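You operate a simulated robot arm through the tools that you are given. There is no shell and no other tool.

Carry out the task below with a simulated two-armed robot. There is one attempt and no reset: what you move stays moved.

Task
Unlock the extruder, start the pump, set speed 4, then start the screws.
Fine: heat stays off; no push is refused.

Only the result counts: the job must be done as asked and must still hold three seconds after the hand-in. Knocking over, shifting, dropping, spilling or breaking anything else fails it.

Robot
Two 6-joint arms with fingered hands on one trunk that stands fixed in place. Base frame: the origin is at the foot of the trunk, x ahead of it, y to its left, z up. Lengths are in mm, angles in degrees, forces in N, time in s.
The left shoulder is at [70, 191, 1269], the right one opposite. With the tool pointing down near the work surface each hand reaches from about 480 to 940 mm from the base axis, measured 20 degrees to its own side. Payload 4.7 kg a hand.
The TCP of each hand is the grasp point between the finger pads, 36 mm short of the fingertips. In the tool frame z runs along the fingers and y along their closing line. The gripper opens to 120 mm; its body begins 42 mm behind the TCP. The gripper is a hand of 5 fingers: y runs from the thumb to the fingers, the wrist lies at [-18, -113, -198] in the tool frame.
Orientation is that of the tool frame in the base frame, as a unit quaternion [x, y, z, w]. With the fingers straight down and the wrist toward the robot, the tool's x, y and z point along [0, 1, 0], [1, 0, 0] and [0, 0, -1] of the base frame.

Tools
- The arms move only by the tool arm_command. It takes "left_series", "right_series" or both (then of equal length, played together; a hand with none holds still); each is a list of rows, each a list of 6 numbers: the shift along the tool's x, y, z in units of 40 mm (1.0 is 40 mm), then the turn, a rotation vector about the tool's x, y, z in units of 4 degrees (1.0 is 4 degrees). In form: [[x, y, z, wx, wy, wz], ...]. A call has 1 to 20 rows; each row shifts and turns the commanded pose from where the row before left it, along the tool's axes as they then stand. A call with a number of a shift or a turn outside -1 to 1 is refused whole. Each row takes 0.2 s and may step no farther than 50 mm and 8.6 degrees from the row before; otherwise, the whole call is refused. A pose out of reach is approached as far as the arm can. The call stops where the force on the tool passes 90 N (or 10 N more than at its start, if that is more) or the arm is blocked; 0.2 s more then pass. In this call time passes only in rows, and 0.2 s behind the last. The reply holds the time, the measured pose of the TCP, the force on the tool along the base axes, the opening and the grip force, in the units named above and with some noise, with the torque about the TCP (base axes, N m) and any sound that the robot's microphone picked up, and new pictures: "views" is both (left out), scene, wrist or none (wrist: the cameras of the hands that moved).
- Cameras (640 x 400 px; columns grow to the right, rows downward): "scene" is now at [122.8, 56.6, 1519.6]; the picture's right is [0.59, -0.81, 0.00], its down [-0.29, -0.21, -0.93] and it looks along [0.76, 0.55, -0.36] (base axes); focal length 214 px, centre (320, 200). "left" rides on the left gripper at [-73, -91, -143] in its tool frame; the picture's right is [-0.80, -0.28, 0.53], its down [0.53, -0.73, 0.42] and it looks along [0.27, 0.62, 0.74] (tool axes); focal length 234 px, centre (320, 200). "right" rides on the right gripper at [73, -91, -143] in its tool frame; the picture's right is [-0.80, 0.28, -0.53], its down [-0.53, -0.73, 0.42] and it looks along [-0.27, 0.62, 0.74] (tool axes); focal length 234 px, centre (320, 200). There is no depth. A picture from a camera that has moved, and an enlarged one, comes with that camera's place and axes in the base frame and with its lens.
- lift_body(by): slides the trunk up (or, below 0, down) by that many mm; the arms and the scene camera ride with it, the base frame stays. It gives what a move gives, with no picture.
- finger_targets(index, middle, ring, little, thumb_bend, thumb_turn, hand): sets how far each is bent, from 0 (flat) to 1 (curled in); at 0.3 the hand is open as for a grip, at 0.7 the pads meet at the TCP. One left out holds its place. A second passes; each finger stops where it meets its share of the squeeze, and holds until it gets a number again. It is the only way to open and close the hand. It gives what a move gives, with no picture; readings hold the bend of each and the force on index, middle, ring, little, thumb and palm. thumb_turn goes from beside the hand (0) to across from the fingers (1), as for a grip.
- head_to(pan, tilt): turns the head with the scene camera to pan (to the left, within 86 degrees either way) and tilt (down, from -29 to 69), counted from straight ahead of the robot. It gives what a move gives, and a new picture of the scene camera.
- enlarge(camera, box): a new picture of the part [left, top, right, bottom] of that camera's present view, enlarged. The clock stands still meanwhile.
- hand_in(): hands the job in; it is judged then, once.

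Nothing tells you positions but the pictures and the camera data. Unless the task says otherwise, let go and move clear before handing in.

The tools are called after ">>>" as a command line: name --argument value ..., lists and objects as JSON in quotes. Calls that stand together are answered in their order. arm_command: Moves the arms, as the interface text tells. Its arguments: {"type":"object","properties":{"left_series":{"type":"array","items":{"type":"array","items":{"type":"number"}}},"right_series":{"type":"array","items":{"type":"array","items":{"type":"number"}}},"views":{"type":"string","enum":["both","scene","wrist","none"]}},"required":[]} The other tools are called the same way: lift_body (by) moves the trunk up or down; finger_targets (index, middle, ring, little, thumb_bend, thumb_turn, hand) moves the fingers one by one; head_to (pan, tilt) turns the head that bears the scene camera; enlarge (camera, box) takes an enlarged picture of a part of a camera's view; hand_in () hands the job in.

At the start:

```text
time: 0.0
left_eef_pos: [318.2, 476.6, 1570.0]
left_tcp_rot: [0.708, 0.706, -0.001, 0.0]
left_force: [-0.6, -0.6, 0.2]
left_wrist_torque: [-0.02, 0.0, 0.03]
left_finger_gap: 119.6
left_gripper_force: 0.1
left_shape: jaw
left_bend: [0.3, 0.3, 0.3, 0.3, 0.3, 0.98]
left_finger forces: [0.1, 0.0, 0.0, 0.0, 0.0, 0.0]
right_eef_pos: [708.3, 4.9, 1608.5]
right_tcp_rot: [0.708, 0.707, 0.0, 0.0]
right_force: [0.3, 0.9, -1.1]
right_wrist_torque: [-0.03, -0.03, 0.0]
right_finger_gap: 119.6
right_gripper_force: 0.0
right_shape: jaw
right_bend: [0.3, 0.3, 0.3, 0.3, 0.3, 0.98]
right_finger forces: [0.0, 0.0, 0.0, 0.0, 0.1, 0.0]
trunk travel left (down, up): [-746.0, 194.0]
head pan, tilt (commanded): [35.9, 21.1]
```

scene: 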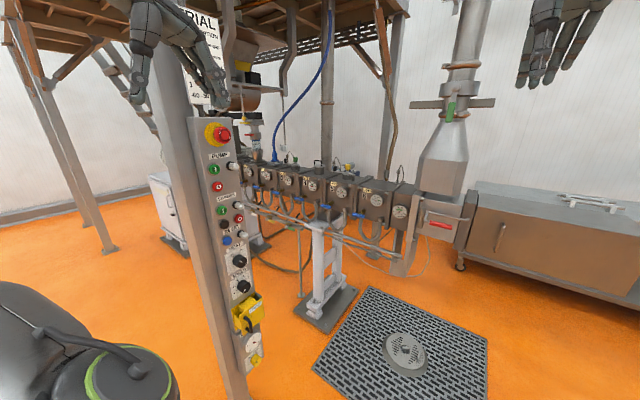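
right: 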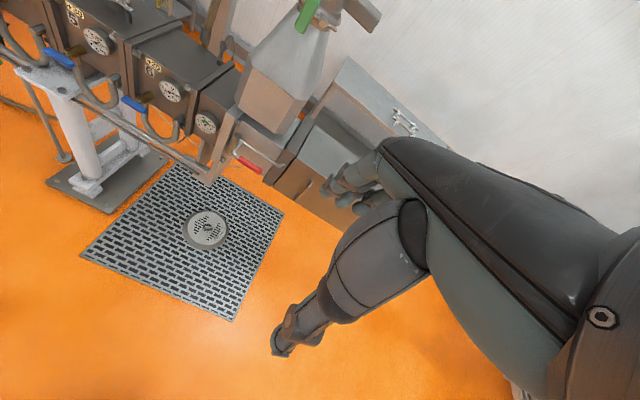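
left: 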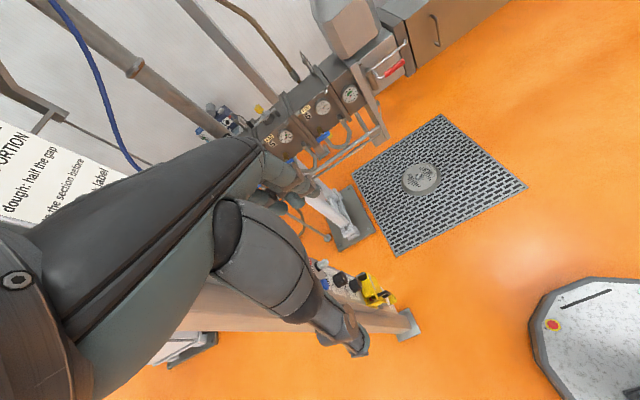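

I see a control column with an emergency stop, buttons, knobs and a yellow item, in front of an extruder. I'll enlarge the panel and the sign to read the labels before moving anything.

>>> enlarge --camera "scene" --box '[190, 110, 270, 190]'

>>> enlarge --camera "scene" --box '[190, 180, 280, 270]'

>>> enlarge --camera "scene" --box '[200, 260, 300, 380]'

>>> enlarge --camera "scene" --box '[140, 0, 260, 110]'

>>> enlarge --camera "left" --box '[0, 100, 160, 240]'

```text
5.00 times, centred on (230, 150) of scene
camera zoom: at [122.8, 56.6, 1519.6], right [0.59, -0.81, 0.0], down [-0.29, -0.21, -0.93], along [0.76, 0.55, -0.36], focal length 1072 px, centre (770, 450)
```

zoom: 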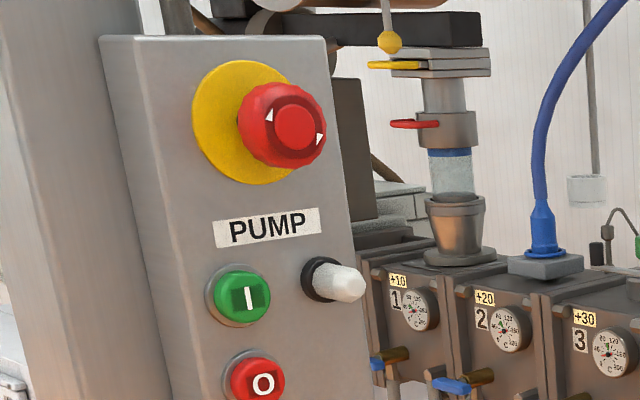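

```text
4.44 times, centred on (235, 225) of scene
camera zoom: at [122.8, 56.6, 1519.6], right [0.59, -0.81, 0.0], down [-0.29, -0.21, -0.93], along [0.76, 0.55, -0.36], focal length 953 px, centre (698, 89)
```

zoom: 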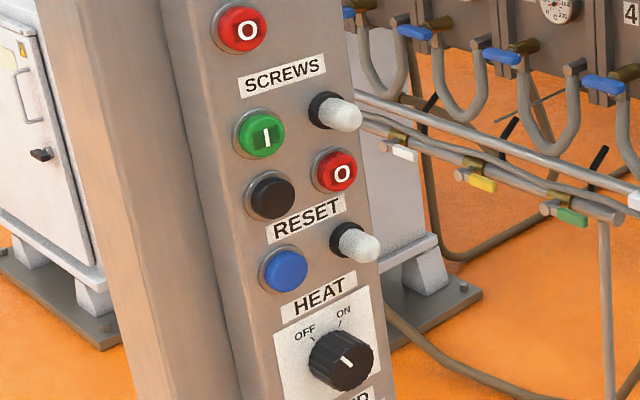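

```text
3.33 times, centred on (250, 320) of scene
camera zoom: at [122.8, 56.6, 1519.6], right [0.59, -0.81, 0.0], down [-0.29, -0.21, -0.93], along [0.76, 0.55, -0.36], focal length 715 px, centre (553, -200)
```

zoom: 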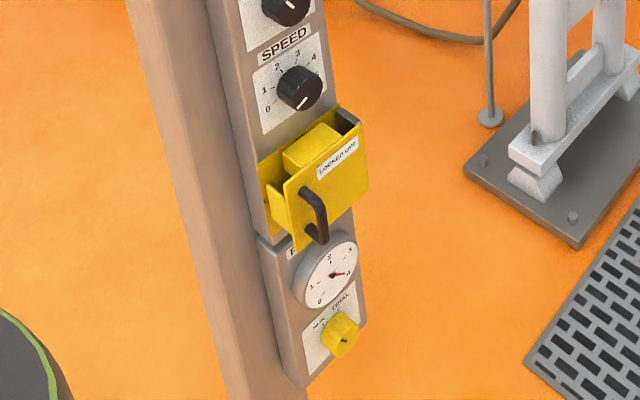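

```text
3.64 times, centred on (200, 55) of scene
camera zoom: at [122.8, 56.6, 1519.6], right [0.59, -0.81, 0.0], down [-0.29, -0.21, -0.93], along [0.76, 0.55, -0.36], focal length 780 px, centre (756, 727)
```

zoom: 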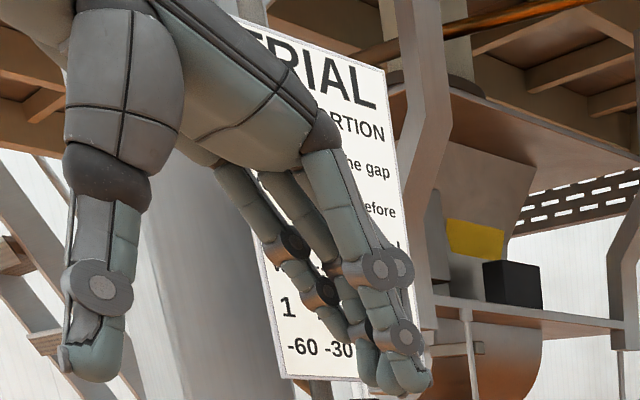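

```text
2.86 times, centred on (80, 170) of left
camera zoom: at [227.0, 404.4, 1712.5], right [-0.28, -0.8, -0.52], down [-0.73, 0.53, -0.42], along [0.62, 0.26, -0.74], focal length 669 px, centre (1006, 286)
```

zoom: 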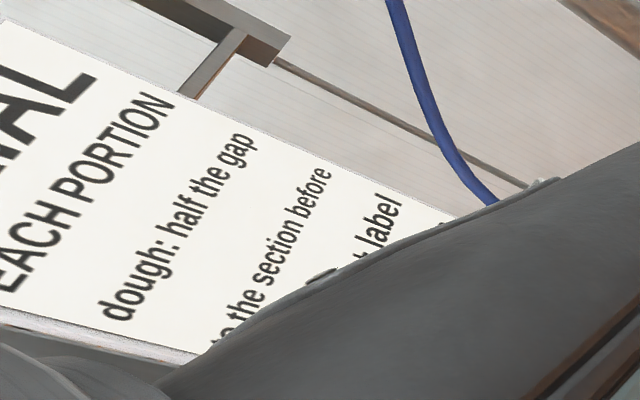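

The panel stands about 650 mm ahead-left of the robot, and the left hand hides a sign. I'll raise the left hand a little and back to read it, then turn the head to the panel.

>>> arm_command --left_series '[[0, -0.6, -1, 0, 0, 0], [0, -0.6, -1, 0, 0, 0], [0, -0.6, -1, 0, 0, 0], [0, -0.6, -1, 0, 0, 0], [0, -0.6, -1, 0, 0, 0]]' --views "none"

>>> head_to --pan 55 --tilt 5

```text
time: 1.2
left_eef_pos: [190.8, 527.3, 1675.9]
left_tcp_rot: [0.708, 0.706, 0.0, 0.002]
left_force: [-0.4, 0.0, -0.2]
left_wrist_torque: [0.03, -0.02, 0.02]
left_finger_gap: 119.6
left_gripper_force: 0.2
left_shape: jaw
left_bend: [0.3, 0.3, 0.3, 0.3, 0.3, 0.98]
left_finger forces: [0.0, 0.0, 0.0, 0.0, 0.0, 0.0]
left hand out of reach, approached as far as the arm can: row 2, 3, 4, 5
right_eef_pos: [706.3, 2.9, 1609.8]
right_tcp_rot: [0.708, 0.707, 0.001, 0.001]
right_force: [-1.2, -0.5, 1.0]
right_wrist_torque: [0.03, 0.0, 0.0]
right_finger_gap: 119.6
right_gripper_force: 0.1
right_shape: jaw
right_bend: [0.3, 0.3, 0.3, 0.3, 0.3, 0.98]
right_finger forces: [0.1, 0.0, 0.0, 0.1, 0.1, 0.1]
trunk travel left (down, up): [-746.0, 194.0]
head pan, tilt (commanded): [35.9, 21.1]
```

```text
time: 2.0
left_eef_pos: [192.5, 527.7, 1676.8]
left_tcp_rot: [0.708, 0.707, -0.001, 0.001]
left_force: [0.2, -0.6, -0.6]
left_wrist_torque: [0.03, 0.02, -0.03]
left_finger_gap: 119.5
left_gripper_force: 0.0
left_shape: jaw
left_bend: [0.3, 0.3, 0.3, 0.3, 0.3, 0.98]
left_finger forces: [0.1, 0.0, 0.0, 0.0, 0.0, 0.0]
right_eef_pos: [708.8, 6.6, 1608.6]
right_tcp_rot: [0.707, 0.707, -0.001, 0.0]
right_force: [0.3, 0.0, -0.3]
right_wrist_torque: [-0.01, 0.01, -0.03]
right_finger_gap: 119.6
right_gripper_force: 0.0
right_shape: jaw
right_bend: [0.3, 0.3, 0.3, 0.3, 0.3, 0.98]
right_finger forces: [0.0, 0.1, 0.0, 0.1, 0.2, 0.0]
trunk travel left (down, up): [-746.0, 194.0]
head pan, tilt (commanded): [55.0, 5.0]
camera scene: at [100.7, 77.5, 1545.6], right [0.82, -0.57, 0.0], down [-0.05, -0.07, -1.0], along [0.57, 0.82, -0.09], focal length 214 px, centre (320, 200)
```

scene: 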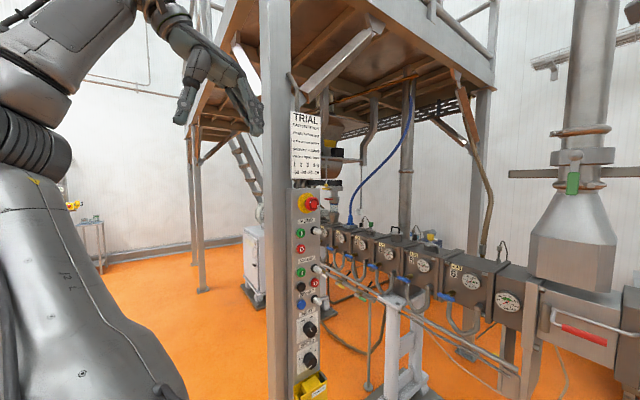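

>>> enlarge --camera "scene" --box '[280, 105, 340, 185]'

>>> enlarge --camera "scene" --box '[270, 180, 350, 260]'

>>> enlarge --camera "scene" --box '[270, 240, 350, 320]'

>>> enlarge --camera "scene" --box '[270, 320, 350, 400]'

```text
5.00 times, centred on (310, 145) of scene
camera zoom: at [100.7, 77.5, 1545.6], right [0.82, -0.57, 0.0], down [-0.05, -0.07, -1.0], along [0.57, 0.82, -0.09], focal length 1072 px, centre (370, 475)
```

zoom: 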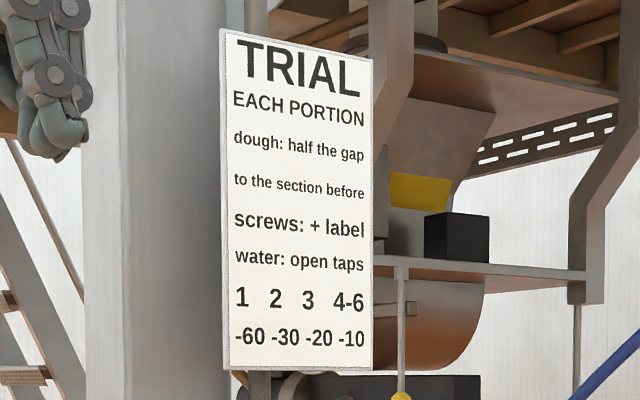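

```text
5.00 times, centred on (310, 220) of scene
camera zoom: at [100.7, 77.5, 1545.6], right [0.82, -0.57, 0.0], down [-0.05, -0.07, -1.0], along [0.57, 0.82, -0.09], focal length 1072 px, centre (370, 100)
```

zoom: 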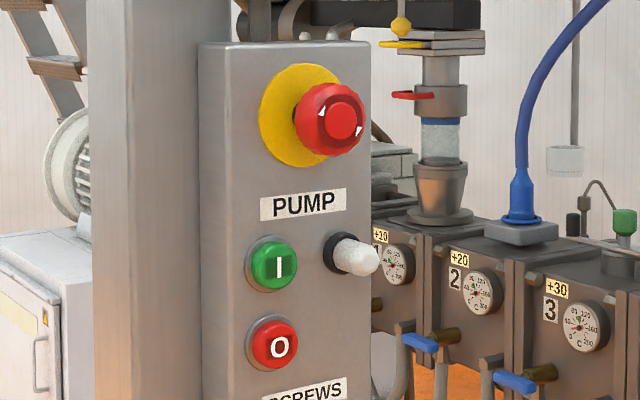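

```text
5.00 times, centred on (310, 280) of scene
camera zoom: at [100.7, 77.5, 1545.6], right [0.82, -0.57, 0.0], down [-0.05, -0.07, -1.0], along [0.57, 0.82, -0.09], focal length 1072 px, centre (370, -200)
```

zoom: 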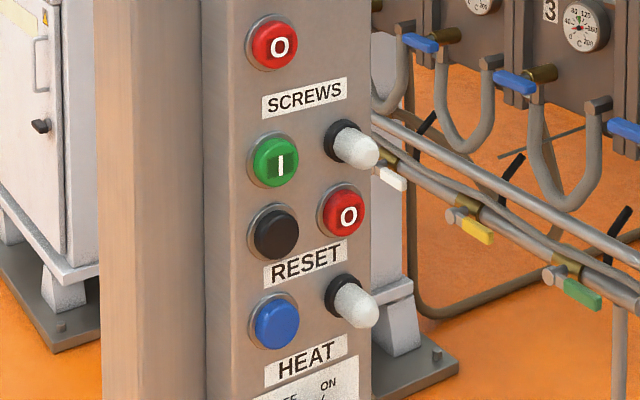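

```text
5.00 times, centred on (310, 360) of scene
camera zoom: at [100.7, 77.5, 1545.6], right [0.82, -0.57, 0.0], down [-0.05, -0.07, -1.0], along [0.57, 0.82, -0.09], focal length 1072 px, centre (370, -600)
```

zoom: 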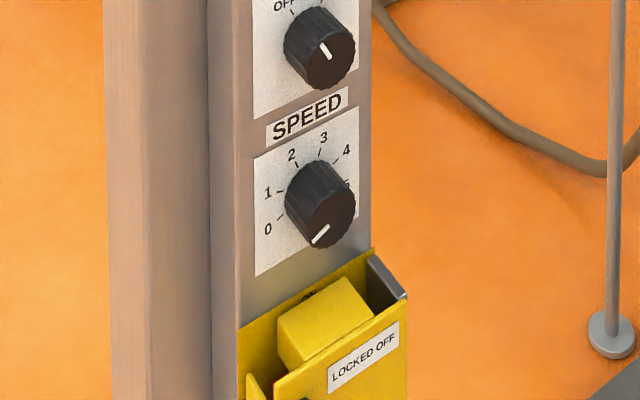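

The sign concerns the trial mode only. The panel shows PUMP I/O, SCREWS I/O, a black button, RESET, HEAT (off), SPEED and a yellow "LOCKED OFF" cover. I'll lower the trunk to see the lower part square on and get a vertical baseline for ranging.

>>> lift_body --by -400

>>> head_to --pan 57 --tilt 15

```text
time: 5.8
left_eef_pos: [192.4, 527.4, 1276.2]
left_tcp_rot: [0.708, 0.706, 0.0, 0.001]
left_force: [-0.2, -2.0, 0.0]
left_wrist_torque: [-0.01, -0.01, 0.02]
left_finger_gap: 119.6
left_gripper_force: 0.1
left_shape: jaw
left_bend: [0.3, 0.3, 0.3, 0.3, 0.3, 0.98]
left_finger forces: [0.0, 0.0, 0.0, 0.2, 0.0, 0.0]
right_eef_pos: [707.1, 5.7, 1210.1]
right_tcp_rot: [0.707, 0.708, 0.0, 0.0]
right_force: [-1.2, -0.5, 0.5]
right_wrist_torque: [0.0, 0.0, 0.01]
right_finger_gap: 119.7
right_gripper_force: 0.0
right_shape: jaw
right_bend: [0.3, 0.3, 0.3, 0.3, 0.3, 0.98]
right_finger forces: [0.0, 0.1, 0.1, 0.1, 0.0, 0.0]
trunk travel left (down, up): [-346.0, 594.0]
head pan, tilt (commanded): [55.0, 5.0]
```

```text
time: 6.6
left_eef_pos: [191.9, 527.8, 1276.1]
left_tcp_rot: [0.708, 0.707, 0.001, 0.001]
left_force: [0.3, -0.8, -0.5]
left_wrist_torque: [0.01, 0.03, 0.03]
left_finger_gap: 119.4
left_gripper_force: 0.1
left_shape: jaw
left_bend: [0.3, 0.3, 0.3, 0.3, 0.3, 0.98]
left_finger forces: [0.0, 0.0, 0.0, 0.1, 0.0, 0.0]
right_eef_pos: [707.7, 6.2, 1210.1]
right_tcp_rot: [0.707, 0.707, 0.0, 0.0]
right_force: [-0.3, 0.0, 0.5]
right_wrist_torque: [-0.01, -0.02, 0.03]
right_finger_gap: 119.8
right_gripper_force: 0.0
right_shape: jaw
right_bend: [0.3, 0.3, 0.3, 0.3, 0.3, 0.98]
right_finger forces: [0.0, 0.0, 0.0, 0.0, 0.0, 0.0]
trunk travel left (down, up): [-346.0, 594.0]
head pan, tilt (commanded): [57.0, 15.0]
camera scene: at [98.4, 80.3, 1129.6], right [0.84, -0.54, 0.0], down [-0.14, -0.22, -0.97], along [0.53, 0.81, -0.26], focal length 214 px, centre (320, 200)
```

scene: 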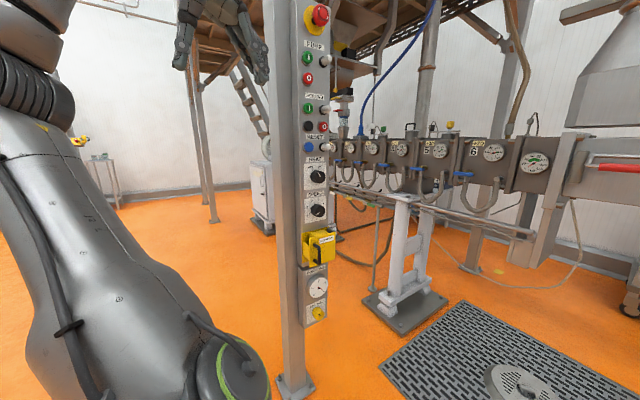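

>>> enlarge --camera "scene" --box '[280, 0, 360, 80]'

>>> enlarge --camera "scene" --box '[280, 80, 360, 160]'

>>> enlarge --camera "scene" --box '[280, 160, 360, 240]'

>>> enlarge --camera "scene" --box '[280, 220, 360, 330]'

```text
5.00 times, centred on (320, 40) of scene
camera zoom: at [98.4, 80.3, 1129.6], right [0.84, -0.54, 0.0], down [-0.14, -0.22, -0.97], along [0.53, 0.81, -0.26], focal length 1072 px, centre (320, 1000)
```

zoom: 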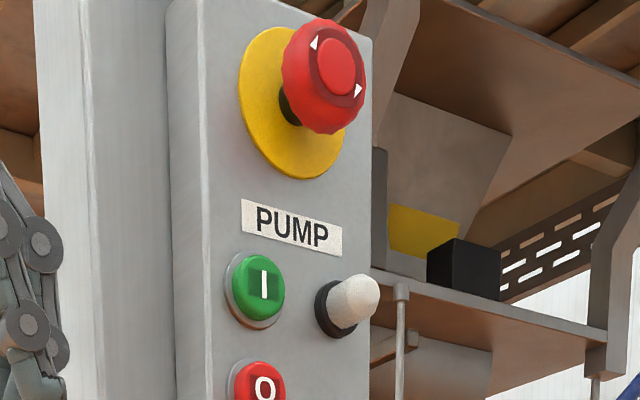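

```text
5.00 times, centred on (320, 120) of scene
camera zoom: at [98.4, 80.3, 1129.6], right [0.84, -0.54, 0.0], down [-0.14, -0.22, -0.97], along [0.53, 0.81, -0.26], focal length 1072 px, centre (320, 600)
```

zoom: 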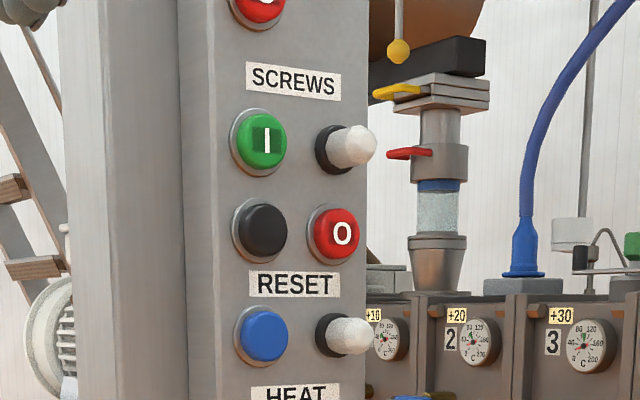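

```text
5.00 times, centred on (320, 200) of scene
camera zoom: at [98.4, 80.3, 1129.6], right [0.84, -0.54, 0.0], down [-0.14, -0.22, -0.97], along [0.53, 0.81, -0.26], focal length 1072 px, centre (320, 200)
```

zoom: 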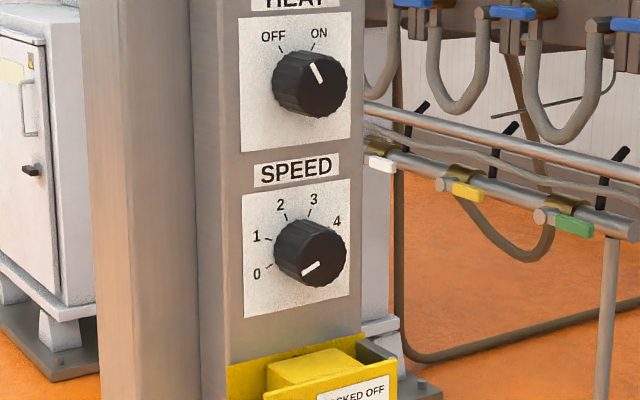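

```text
3.64 times, centred on (320, 275) of scene
camera zoom: at [98.4, 80.3, 1129.6], right [0.84, -0.54, 0.0], down [-0.14, -0.22, -0.97], along [0.53, 0.81, -0.26], focal length 780 px, centre (320, -73)
```

zoom: 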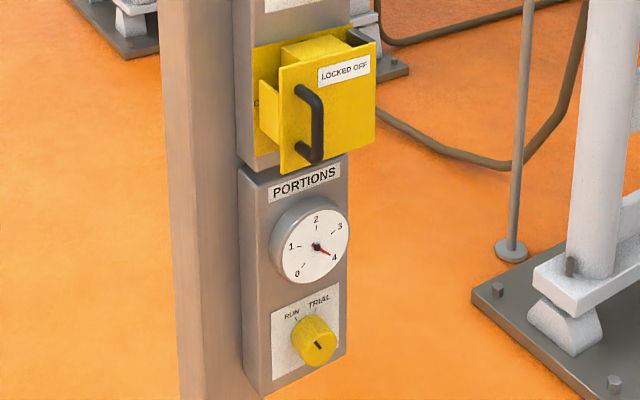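

The panel face lies in a plane about y≈705, facing −y, with PUMP start near [456,700,1370], SCREWS start near [455,702,1231], SPEED near [487,691,895] and the lock cover near [465,655,750]. I'll take closer looks at the lock and the knob.

>>> enlarge --camera "scene" --box '[298, 224, 346, 272]'

>>> enlarge --camera "scene" --box '[296, 160, 344, 224]'

```text
8.33 times, centred on (322, 248) of scene
camera zoom: at [98.4, 80.3, 1129.6], right [0.84, -0.54, 0.0], down [-0.14, -0.22, -0.97], along [0.53, 0.81, -0.26], focal length 1787 px, centre (303, -200)
```

zoom: 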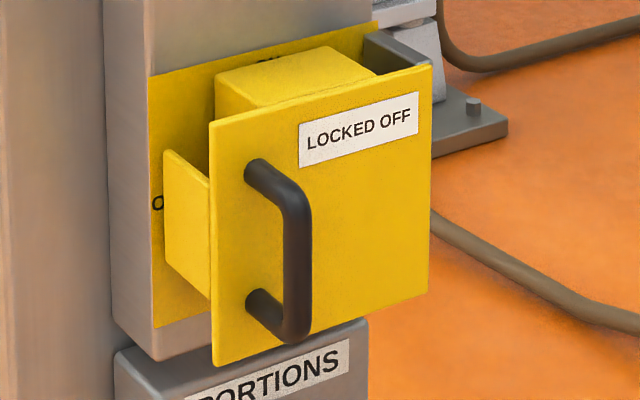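

```text
6.25 times, centred on (320, 192) of scene
camera zoom: at [98.4, 80.3, 1129.6], right [0.84, -0.54, 0.0], down [-0.14, -0.22, -0.97], along [0.53, 0.81, -0.26], focal length 1340 px, centre (320, 250)
```

zoom: 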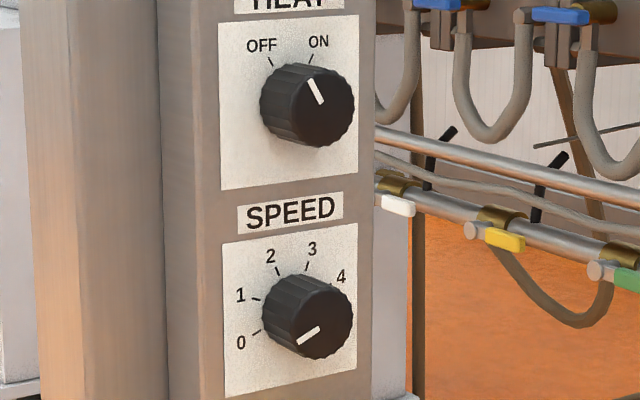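

The yellow cover looks like a door with its handle on the left and a hinge on the right, with an isolator switch (ON up / OFF left) behind it. I'll bring the left hand down and tilt it so its camera looks at the lock from the upper left.

>>> arm_command --left_series '[[0.06, 0.31, 0.96, 0, 0, 0], [0.06, 0.31, 0.96, 0, 0, 0], [0.06, 0.31, 0.96, 0, 0, 0], [0.06, 0.31, 0.96, 0, 0, 0], [0.06, 0.31, 0.96, 0, 0, 0], [0.06, 0.31, 0.96, 0, 0, 0], [0.06, 0.31, 0.96, 0, 0, 0], [0.06, 0.31, 0.96, 0, 0, 0], [0.06, 0.31, 0.96, 0, 0, 0], [0.06, 0.31, 0.96, 0, 0, 0], [0.06, 0.31, 0.96, 0, 0, 0]]' --views "none"

>>> arm_command --left_series '[[0, 0, 0, 0, 1, 0], [0, 0, 0, 0, 1, 0], [0, 0, 0, 0, 1, 0], [0, 0, 0, 0, 1, 0], [0, 0, 0, 0, 1, 0], [0, 0, 0, 0, 1, 0], [0, 0, 0, 0, 1, 0], [0, 0, 0, 0, 1, 0], [0, 0, 0, 0, 1, 0], [0, 0, 0, 0, 1, 0], [0, 0, 0, 0, 1, 0], [0, 0, 0, 0, 1, 0]]' --views "both"

```text
time: 9.0
left_eef_pos: [304.6, 500.8, 1122.5]
left_tcp_rot: [0.708, 0.706, 0.0, 0.0]
left_force: [0.4, -0.1, 0.2]
left_wrist_torque: [0.01, -0.02, -0.01]
left_finger_gap: 119.4
left_gripper_force: 0.1
left_shape: jaw
left_bend: [0.3, 0.3, 0.3, 0.3, 0.3, 0.98]
left_finger forces: [0.0, 0.0, 0.0, 0.0, 0.0, 0.1]
left hand out of reach, approached as far as the arm can: row 3, 4, 5, 6, 7, 8, 9, 10, 11
right_eef_pos: [707.2, 5.0, 1209.3]
right_tcp_rot: [0.707, 0.707, 0.0, -0.001]
right_force: [0.1, -0.8, -0.2]
right_wrist_torque: [-0.02, 0.02, 0.03]
right_finger_gap: 119.5
right_gripper_force: 0.0
right_shape: jaw
right_bend: [0.3, 0.3, 0.3, 0.3, 0.3, 0.98]
right_finger forces: [0.0, 0.1, 0.0, 0.0, 0.0, 0.0]
trunk travel left (down, up): [-346.0, 594.0]
head pan, tilt (commanded): [57.0, 15.0]
```

```text
time: 11.6
left_eef_pos: [304.9, 499.7, 1125.3]
left_tcp_rot: [0.646, 0.647, 0.287, -0.286]
left_force: [0.0, -0.6, 0.5]
left_wrist_torque: [0.03, -0.01, 0.01]
left_finger_gap: 119.5
left_gripper_force: 0.0
left_shape: jaw
left_bend: [0.3, 0.3, 0.3, 0.3, 0.3, 0.98]
left_finger forces: [0.1, 0.0, 0.1, 0.0, 0.1, 0.0]
right_eef_pos: [707.5, 5.0, 1208.7]
right_tcp_rot: [0.707, 0.707, 0.0, 0.0]
right_force: [0.3, -0.5, 0.2]
right_wrist_torque: [0.01, -0.01, -0.01]
right_finger_gap: 119.5
right_gripper_force: 0.1
right_shape: jaw
right_bend: [0.3, 0.3, 0.3, 0.3, 0.3, 0.98]
right_finger forces: [0.0, 0.0, 0.1, 0.1, 0.0, 0.0]
trunk travel left (down, up): [-346.0, 594.0]
head pan, tilt (commanded): [57.0, 15.0]
camera scene: at [98.3, 80.0, 1129.6], right [0.84, -0.54, 0.0], down [-0.14, -0.22, -0.97], along [0.53, 0.81, -0.26], focal length 214 px, centre (320, 200)
camera left: at [213.1, 345.6, 1165.4], right [-0.28, -0.15, -0.95], down [-0.73, 0.67, 0.11], along [0.62, 0.72, -0.3], focal length 234 px, centre (320, 200)
```

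scene: 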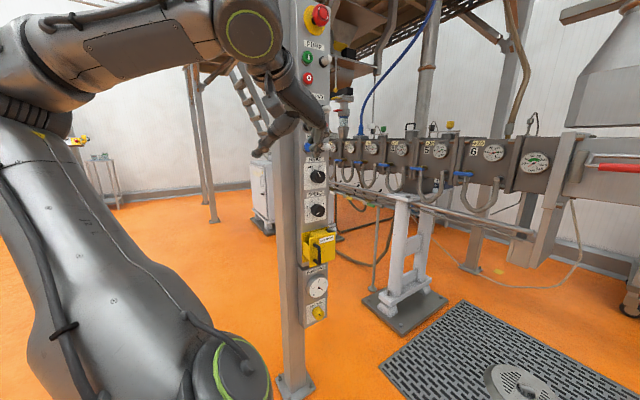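
left: 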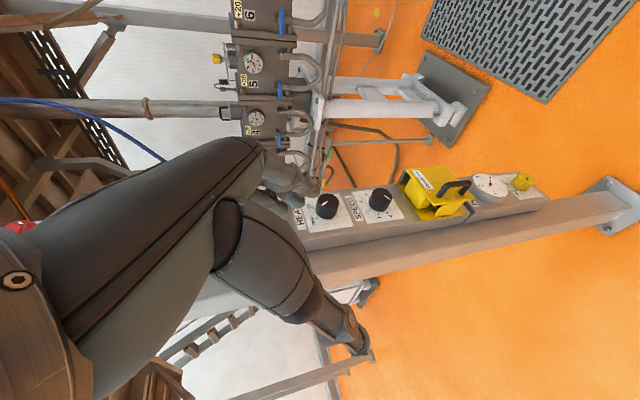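

The left camera already shows the lock from above. I'll enlarge it there before moving nearer.

>>> enlarge --camera "left" --box '[380, 140, 500, 240]'

>>> arm_command --left_series '[[-0.6, 0.11, 0.78, 0, 0, 0], [-0.6, 0.11, 0.78, 0, 0, 0], [-0.6, 0.11, 0.78, 0, 0, 0], [-0.6, 0.11, 0.78, 0, 0, 0], [-0.6, 0.11, 0.78, 0, 0, 0], [-0.6, 0.11, 0.78, 0, 0, 0]]' --views "both"

```text
4.00 times, centred on (440, 190) of left
camera zoom: at [213.1, 345.6, 1165.4], right [-0.28, -0.15, -0.95], down [-0.73, 0.67, 0.11], along [0.62, 0.72, -0.3], focal length 937 px, centre (-160, 240)
```

zoom: 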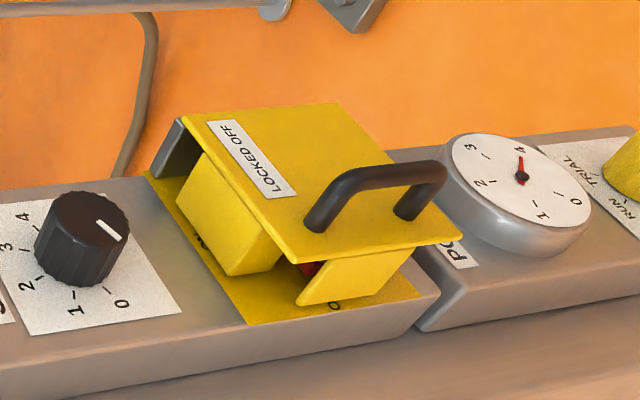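

```text
time: 13.0
left_eef_pos: [338.4, 508.1, 987.6]
left_tcp_rot: [0.647, 0.646, 0.288, -0.285]
left_force: [0.1, 0.2, -0.4]
left_wrist_torque: [0.0, -0.01, 0.01]
left_finger_gap: 119.8
left_gripper_force: 0.0
left_shape: jaw
left_bend: [0.3, 0.3, 0.3, 0.3, 0.3, 0.98]
left_finger forces: [0.0, 0.0, 0.1, 0.0, 0.0, 0.0]
left hand out of reach, approached as far as the arm can: row 3, 4, 5, 6
right_eef_pos: [707.7, 5.2, 1209.9]
right_tcp_rot: [0.707, 0.707, 0.0, 0.0]
right_force: [0.0, -0.2, 0.7]
right_wrist_torque: [0.0, -0.06, -0.03]
right_finger_gap: 119.5
right_gripper_force: 0.0
right_shape: jaw
right_bend: [0.3, 0.3, 0.3, 0.3, 0.3, 0.98]
right_finger forces: [0.0, 0.1, 0.0, 0.1, 0.1, 0.0]
trunk travel left (down, up): [-346.0, 594.0]
head pan, tilt (commanded): [57.0, 15.0]
camera scene: at [98.5, 80.2, 1129.5], right [0.84, -0.55, 0.0], down [-0.14, -0.22, -0.97], along [0.53, 0.81, -0.26], focal length 214 px, centre (320, 200)
camera left: at [247.3, 354.6, 1027.8], right [-0.28, -0.15, -0.95], down [-0.73, 0.67, 0.11], along [0.62, 0.72, -0.3], focal length 234 px, centre (320, 200)
```

scene: 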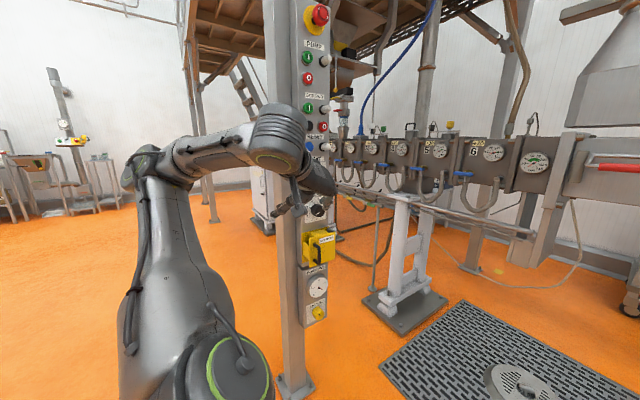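
left: 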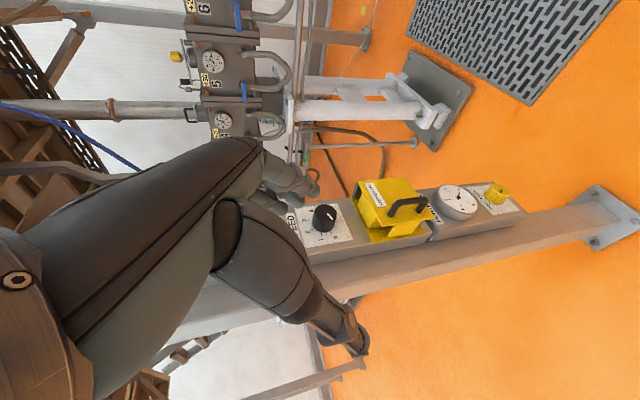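

>>> enlarge --camera "left" --box '[340, 165, 440, 245]'

>>> enlarge --camera "left" --box '[280, 190, 360, 260]'

```text
5.00 times, centred on (390, 205) of left
camera zoom: at [247.3, 354.6, 1027.8], right [-0.28, -0.15, -0.95], down [-0.73, 0.67, 0.11], along [0.62, 0.72, -0.3], focal length 1171 px, centre (-30, 175)
```

zoom: 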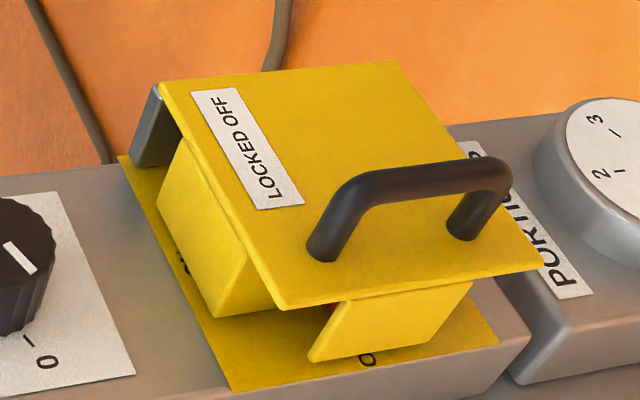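

```text
5.71 times, centred on (320, 225) of left
camera zoom: at [247.3, 354.6, 1027.8], right [-0.28, -0.15, -0.95], down [-0.73, 0.67, 0.11], along [0.62, 0.72, -0.3], focal length 1338 px, centre (320, 57)
```

zoom: 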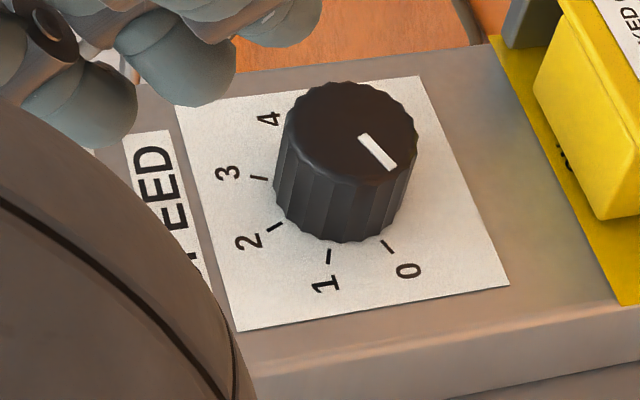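

The cover is a hinged plate (handle left, hinge right) with guard blocks over a red isolator switch. The arm is too folded at this height, so I'll raise the trunk 280 mm and turn the left hand so its fingers point at the panel (+y).

>>> lift_body --by 280

>>> arm_command --left_series '[[0, 0, 0, 0, 1, 0], [0, 0, 0, 0, 1, 0], [0, 0, 0, 0, 1, 0], [0, 0, 0, 0, 1, 0], [0, 0, 0, 0, 1, 0], [0, 0, 0, 0, 1, 0], [0, 0, 0, 0, 1, 0], [0, 0, 0, 0, 1, 0], [0, 0, 0, 0, 1, 0], [0, 0, 0, 0, 1, 0], [0, 0, 0, 0, 0.5, 0]]' --views "both"

```text
time: 15.8
left_eef_pos: [339.2, 510.8, 1266.8]
left_tcp_rot: [0.647, 0.646, 0.287, -0.285]
left_force: [0.2, -0.2, -0.5]
left_wrist_torque: [0.05, 0.01, -0.04]
left_finger_gap: 119.7
left_gripper_force: 0.1
left_shape: jaw
left_bend: [0.3, 0.3, 0.3, 0.3, 0.3, 0.98]
left_finger forces: [0.1, 0.0, 0.1, 0.1, 0.1, 0.1]
right_eef_pos: [708.5, 5.4, 1489.3]
right_tcp_rot: [0.707, 0.707, 0.0, 0.0]
right_force: [0.2, -0.1, -0.4]
right_wrist_torque: [-0.02, 0.03, 0.01]
right_finger_gap: 119.8
right_gripper_force: 0.0
right_shape: jaw
right_bend: [0.3, 0.3, 0.3, 0.3, 0.3, 0.98]
right_finger forces: [0.0, 0.0, 0.0, 0.0, 0.0, 0.1]
trunk travel left (down, up): [-626.0, 314.0]
head pan, tilt (commanded): [57.0, 15.0]
```

```text
time: 18.2
left_eef_pos: [405.0, 547.1, 1338.4]
left_tcp_rot: [0.501, 0.501, 0.5, -0.499]
left_force: [-0.2, 0.0, -1.1]
left_wrist_torque: [0.0, 0.03, 0.06]
left_finger_gap: 120.0
left_gripper_force: 0.0
left_shape: jaw
left_bend: [0.3, 0.3, 0.3, 0.3, 0.3, 0.98]
left_finger forces: [0.0, 0.0, 0.0, 0.1, 0.0, 0.0]
left hand out of reach, approached as far as the arm can: row 1, 2, 3, 4, 5, 6, 7, 8, 9, 10, 11
right_eef_pos: [707.4, 5.2, 1488.6]
right_tcp_rot: [0.707, 0.707, 0.0, 0.0]
right_force: [-0.7, 0.8, -0.4]
right_wrist_torque: [-0.01, 0.04, -0.01]
right_finger_gap: 119.5
right_gripper_force: 0.0
right_shape: jaw
right_bend: [0.3, 0.3, 0.3, 0.3, 0.3, 0.98]
right_finger forces: [0.1, 0.0, 0.1, 0.0, 0.1, 0.0]
trunk travel left (down, up): [-626.0, 314.0]
head pan, tilt (commanded): [57.0, 15.0]
camera scene: at [98.7, 80.2, 1409.5], right [0.84, -0.54, 0.0], down [-0.14, -0.22, -0.97], along [0.53, 0.81, -0.26], focal length 214 px, centre (320, 200)
camera left: at [314.1, 404.8, 1264.5], right [-0.28, 0.52, -0.81], down [-0.73, 0.43, 0.53], along [0.62, 0.74, 0.26], focal length 234 px, centre (320, 200)
```

scene: 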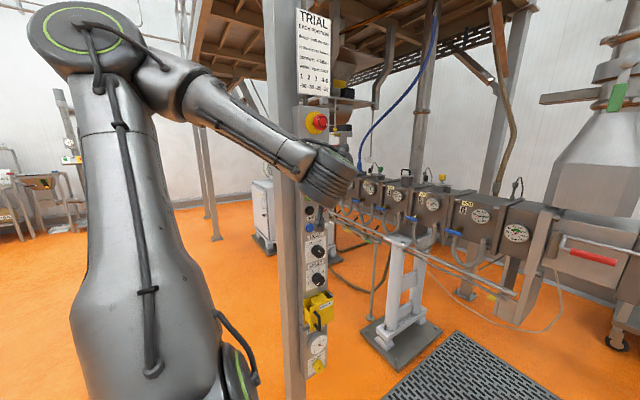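
left: 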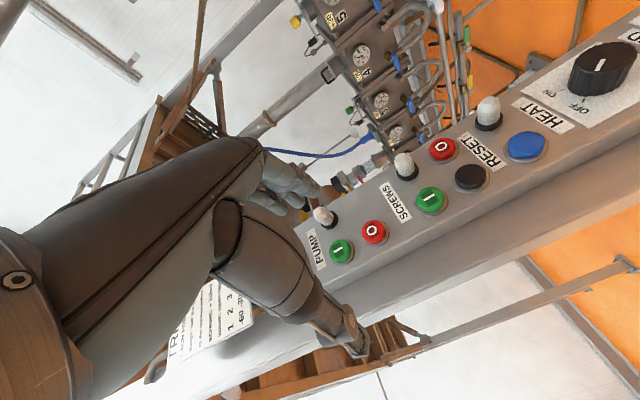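

The hand now points at the panel. The arm cannot bring the wrist closer than about 320 mm to the shoulder, so I'll go out slightly in x, down past that zone, and then stop in front of the lock handle.

>>> arm_command --left_series '[[0, 1, -0.4, 0, 0, 0], [0, 1, -0.4, 0, 0, 0], [-0.95, 0.1, 0, 0, 0, 0], [-0.95, 0, 0, 0, 0, 0], [-0.95, 0, 0, 0, 0, 0], [-0.95, 0, 0, 0, 0, 0], [-0.95, 0, 0, 0, 0, 0], [-0.95, 0, 0, 0, 0, 0], [-0.95, 0, 0, 0, 0, 0], [-0.95, 0, 0, 0, 0, 0], [-0.95, 0, 0, 0, 0, 0]]' --views "both"

```text
time: 20.6
left_eef_pos: [420.9, 651.0, 1041.5]
left_tcp_rot: [0.499, 0.5, 0.504, -0.497]
left_force: [2.7, -3.2, 14.7]
left_wrist_torque: [0.31, -1.08, -0.23]
left_finger_gap: 119.9
left_gripper_force: 0.1
left_shape: jaw
left_bend: [0.28, 0.3, 0.3, 0.3, 0.3, 0.98]
left_finger forces: [18.5, 0.1, 0.0, 0.0, 0.0, 0.0]
left hand out of reach, approached as far as the arm can: row 1, 2, 4, 5, 6, 7, 8, 9, 10, 11
right_eef_pos: [707.2, -0.2, 1490.2]
right_tcp_rot: [0.708, 0.706, 0.002, -0.001]
right_force: [0.7, -0.8, 0.2]
right_wrist_torque: [0.08, -0.01, 0.02]
right_finger_gap: 119.7
right_gripper_force: 0.0
right_shape: jaw
right_bend: [0.3, 0.3, 0.3, 0.3, 0.3, 0.98]
right_finger forces: [0.0, 0.1, 0.0, 0.0, 0.0, 0.0]
trunk travel left (down, up): [-626.0, 314.0]
head pan, tilt (commanded): [57.0, 15.0]
camera scene: at [97.1, 75.4, 1410.4], right [0.84, -0.55, 0.0], down [-0.14, -0.21, -0.97], along [0.53, 0.81, -0.26], focal length 214 px, centre (320, 200)
camera left: at [328.4, 508.3, 966.9], right [-0.27, 0.53, -0.8], down [-0.73, 0.43, 0.53], along [0.62, 0.73, 0.27], focal length 234 px, centre (320, 200)
```

scene: 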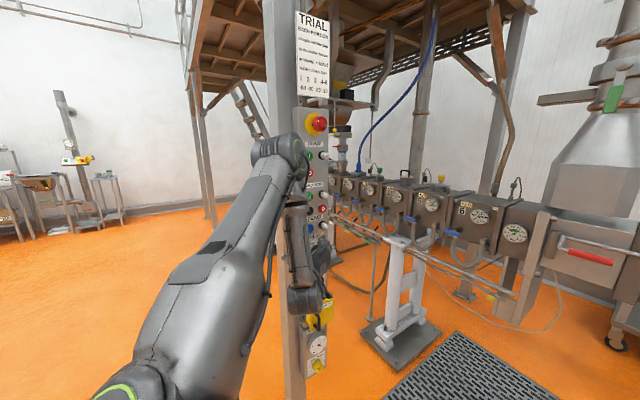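
left: 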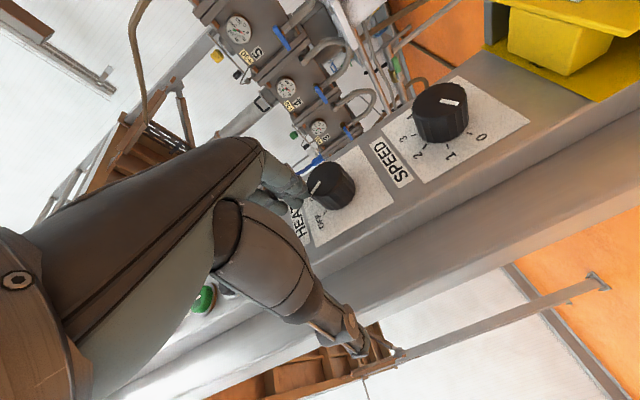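

The arm detoured near its fold limit and the index finger now touches something near the HEAT knob. Before anything else I'll look at the contact closely.

>>> enlarge --camera "left" --box '[240, 140, 380, 260]'

>>> enlarge --camera "scene" --box '[270, 220, 350, 320]'

```text
3.33 times, centred on (310, 200) of left
camera zoom: at [328.4, 508.3, 966.9], right [-0.27, 0.53, -0.8], down [-0.73, 0.43, 0.53], along [0.62, 0.73, 0.27], focal length 781 px, centre (353, 200)
```

zoom: 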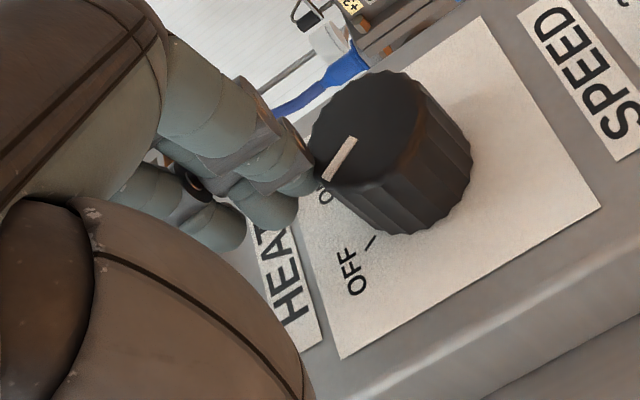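

```text
4.00 times, centred on (310, 270) of scene
camera zoom: at [97.1, 75.4, 1410.4], right [0.84, -0.55, 0.0], down [-0.14, -0.21, -0.97], along [0.53, 0.81, -0.26], focal length 858 px, centre (360, -80)
```

zoom: 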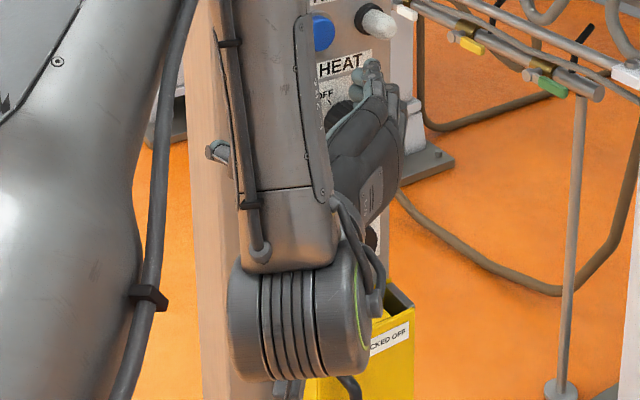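

The finger rests on the top edge of the HEAT knob, whose pointer still stands at OFF. I'll lift the trunk 12 mm to ease off without sliding, then check.

>>> lift_body --by 12

>>> enlarge --camera "left" --box '[240, 140, 380, 260]'

```text
time: 21.2
left_eef_pos: [419.5, 654.0, 1050.2]
left_tcp_rot: [0.501, 0.5, 0.5, -0.498]
left_force: [2.1, -2.7, 5.1]
left_wrist_torque: [0.04, -0.38, -0.29]
left_finger_gap: 120.0
left_gripper_force: 0.1
left_shape: jaw
left_bend: [0.28, 0.3, 0.3, 0.3, 0.3, 0.98]
left_finger forces: [5.9, 0.0, 0.0, 0.1, 0.0, 0.0]
right_eef_pos: [706.2, 4.8, 1501.3]
right_tcp_rot: [0.706, 0.708, 0.0, 0.0]
right_force: [0.1, -0.1, 0.1]
right_wrist_torque: [0.02, 0.0, -0.02]
right_finger_gap: 119.8
right_gripper_force: 0.0
right_shape: jaw
right_bend: [0.3, 0.3, 0.3, 0.3, 0.3, 0.98]
right_finger forces: [0.0, 0.1, 0.1, 0.0, 0.0, 0.0]
trunk travel left (down, up): [-638.0, 302.0]
head pan, tilt (commanded): [57.0, 15.0]
```

```text
3.33 times, centred on (310, 200) of left
camera zoom: at [327.5, 510.7, 976.2], right [-0.28, 0.52, -0.81], down [-0.73, 0.43, 0.53], along [0.62, 0.74, 0.26], focal length 781 px, centre (353, 200)
```

zoom: 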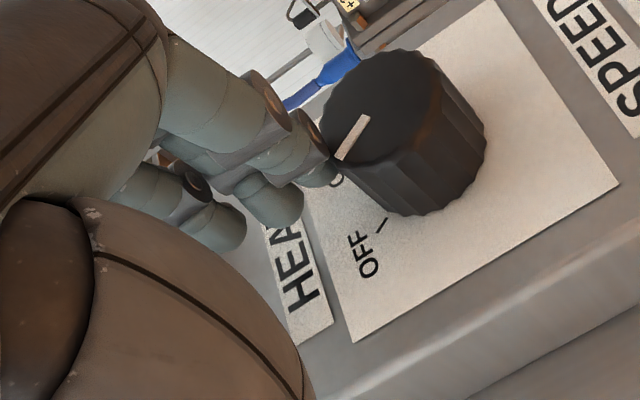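

>>> lift_body --by 10

>>> enlarge --camera "left" --box '[240, 140, 380, 260]'

```text
time: 21.8
left_eef_pos: [418.7, 654.9, 1059.2]
left_tcp_rot: [0.503, 0.5, 0.499, -0.498]
left_force: [-0.2, -1.0, 0.4]
left_wrist_torque: [-0.02, 0.0, 0.01]
left_finger_gap: 120.3
left_gripper_force: 0.0
left_shape: jaw
left_bend: [0.3, 0.3, 0.3, 0.3, 0.3, 0.98]
left_finger forces: [0.0, 0.1, 0.0, 0.0, 0.1, 0.0]
right_eef_pos: [706.7, 4.9, 1511.3]
right_tcp_rot: [0.707, 0.707, 0.0, -0.001]
right_force: [0.4, 0.5, -1.3]
right_wrist_torque: [0.0, -0.01, 0.06]
right_finger_gap: 119.5
right_gripper_force: 0.0
right_shape: jaw
right_bend: [0.3, 0.3, 0.3, 0.3, 0.3, 0.98]
right_finger forces: [0.0, 0.0, 0.0, 0.0, 0.0, 0.0]
trunk travel left (down, up): [-648.0, 292.0]
head pan, tilt (commanded): [57.0, 15.0]
```

```text
3.33 times, centred on (310, 200) of left
camera zoom: at [327.0, 511.4, 985.9], right [-0.28, 0.52, -0.81], down [-0.73, 0.43, 0.53], along [0.62, 0.74, 0.26], focal length 781 px, centre (353, 200)
```

zoom: 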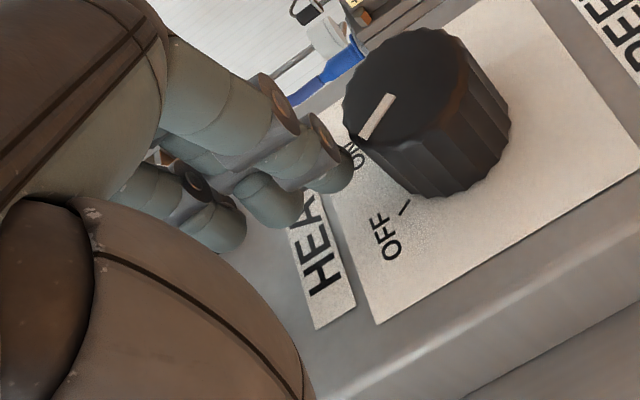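

Contact is released and the pointer is still on OFF. I'll retreat from the panel in small checked steps, drifting slightly to +x to stay away from the fold limit.

>>> arm_command --left_series '[[0, 0.1, -0.5, 0, 0, 0], [0, 0.3, -0.5, 0, 0, 0]]' --views "wrist"

```text
time: 22.4
left_eef_pos: [419.1, 639.9, 1079.5]
left_tcp_rot: [0.503, 0.5, 0.499, -0.498]
left_force: [0.1, -0.2, 0.2]
left_wrist_torque: [-0.02, 0.02, 0.04]
left_finger_gap: 119.7
left_gripper_force: 0.0
left_shape: jaw
left_bend: [0.3, 0.3, 0.3, 0.3, 0.3, 0.98]
left_finger forces: [0.1, 0.0, 0.1, 0.0, 0.1, 0.1]
left hand out of reach, approached as far as the arm can: row 1, 2
right_eef_pos: [707.3, 5.4, 1511.6]
right_tcp_rot: [0.707, 0.707, 0.0, -0.001]
right_force: [0.1, 0.1, 0.5]
right_wrist_torque: [-0.01, -0.01, 0.01]
right_finger_gap: 119.9
right_gripper_force: 0.0
right_shape: jaw
right_bend: [0.3, 0.3, 0.3, 0.3, 0.3, 0.98]
right_finger forces: [0.0, 0.1, 0.0, 0.0, 0.0, 0.0]
trunk travel left (down, up): [-648.0, 292.0]
head pan, tilt (commanded): [57.0, 15.0]
camera left: at [327.6, 496.4, 1005.0], right [-0.28, 0.52, -0.81], down [-0.73, 0.43, 0.53], along [0.62, 0.74, 0.26], focal length 234 px, centre (320, 200)
```

left: 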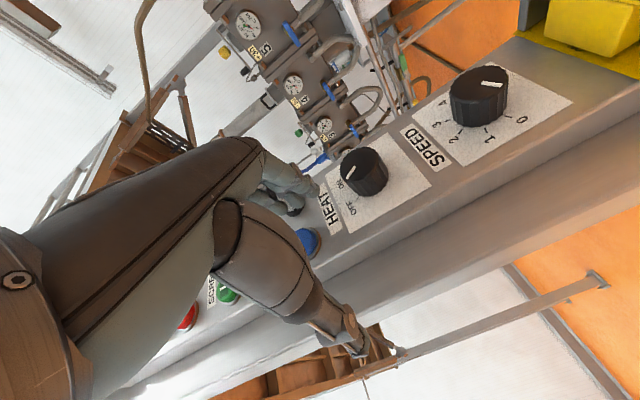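

The retreat is limited by the folded elbow, so I'll yaw the hand (wrist swings toward +x, away from the shoulder) while backing off, and check after three rows.

>>> arm_command --left_series '[[0, 0.05, -0.3, 1, 0, 0], [0, 0.05, -0.3, 1, 0, 0], [0, 0.05, -0.31, 1, 0, 0]]' --views "wrist"

```text
time: 23.2
left_eef_pos: [399.2, 648.6, 1108.5]
left_tcp_rot: [0.449, 0.548, 0.446, -0.548]
left_force: [2.0, -14.0, -3.6]
left_wrist_torque: [0.04, 0.26, -1.04]
left_finger_gap: 120.0
left_gripper_force: 0.1
left_shape: jaw
left_bend: [0.3, 0.3, 0.3, 0.3, 0.3, 0.98]
left_finger forces: [0.0, 13.3, 0.0, 0.1, 0.1, 0.1]
left hand out of reach, approached as far as the arm can: row 1, 2, 3
right_eef_pos: [708.8, 0.9, 1511.3]
right_tcp_rot: [0.708, 0.706, 0.001, -0.002]
right_force: [1.0, -1.3, -0.8]
right_wrist_torque: [0.03, 0.06, 0.01]
right_finger_gap: 119.8
right_gripper_force: 0.1
right_shape: jaw
right_bend: [0.3, 0.3, 0.3, 0.3, 0.3, 0.98]
right_finger forces: [0.0, 0.0, 0.0, 0.0, 0.1, 0.0]
trunk travel left (down, up): [-648.0, 292.0]
head pan, tilt (commanded): [57.0, 15.0]
heard: click
camera left: at [337.8, 489.6, 1036.5], right [-0.38, 0.46, -0.8], down [-0.8, 0.27, 0.53], along [0.46, 0.85, 0.26], focal length 234 px, centre (320, 200)
```

left: 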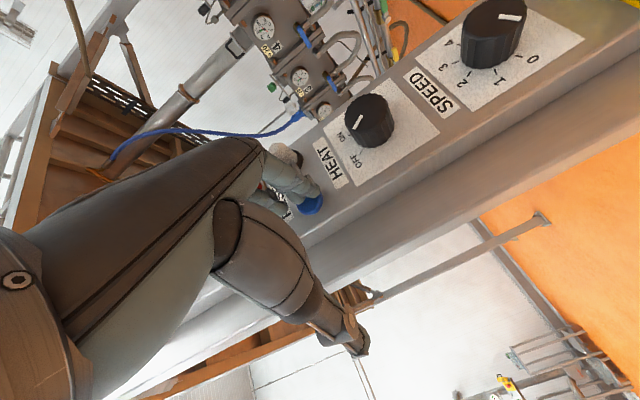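

A finger has pressed the blue RESET button (a click was heard). I'll back off in a direction that moves the wrist away from the shoulder (+x, −y, slightly down), one small row.

>>> arm_command --left_series '[[-0.1, 0.34, -0.33, 0, 0, 0]]' --views "wrist"

>>> enlarge --camera "left" --box '[230, 120, 370, 240]'

```text
time: 23.6
left_eef_pos: [400.9, 649.3, 1112.5]
left_tcp_rot: [0.448, 0.549, 0.445, -0.548]
left_force: [1.6, -20.5, -5.9]
left_wrist_torque: [0.0, 0.36, -1.36]
left_finger_gap: 118.4
left_gripper_force: 0.1
left_shape: jaw
left_bend: [0.3, 0.3, 0.3, 0.3, 0.3, 0.98]
left_finger forces: [0.0, 20.6, 0.1, 0.0, 0.0, 0.0]
left hand out of reach, approached as far as the arm can: row 1
right_eef_pos: [708.9, 2.6, 1510.2]
right_tcp_rot: [0.707, 0.707, 0.002, -0.002]
right_force: [-0.8, -0.3, 0.4]
right_wrist_torque: [0.0, 0.0, -0.03]
right_finger_gap: 119.8
right_gripper_force: 0.0
right_shape: jaw
right_bend: [0.3, 0.3, 0.3, 0.3, 0.3, 0.98]
right_finger forces: [0.0, 0.0, 0.0, 0.0, 0.1, 0.1]
trunk travel left (down, up): [-648.0, 292.0]
head pan, tilt (commanded): [57.0, 15.0]
camera left: at [340.2, 491.5, 1038.8], right [-0.38, 0.46, -0.8], down [-0.8, 0.27, 0.53], along [0.46, 0.85, 0.26], focal length 234 px, centre (320, 200)
```

left: 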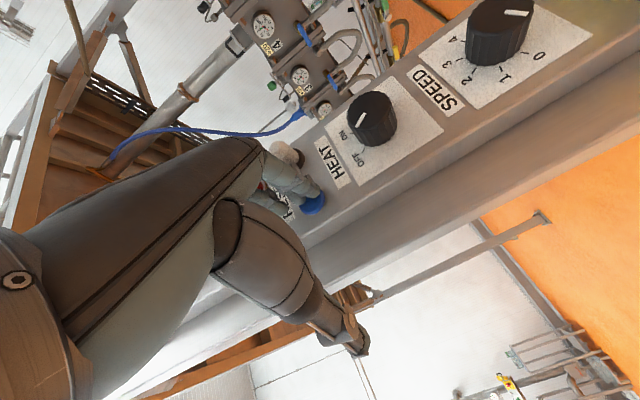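

```text
3.33 times, centred on (300, 180) of left
camera zoom: at [340.2, 491.5, 1038.8], right [-0.38, 0.46, -0.8], down [-0.8, 0.27, 0.53], along [0.46, 0.85, 0.26], focal length 781 px, centre (387, 267)
```

zoom: 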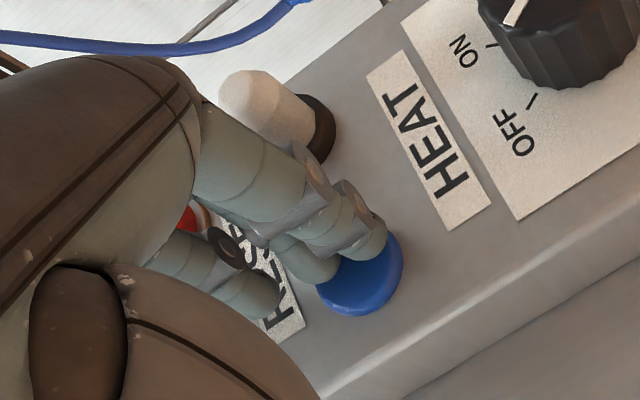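

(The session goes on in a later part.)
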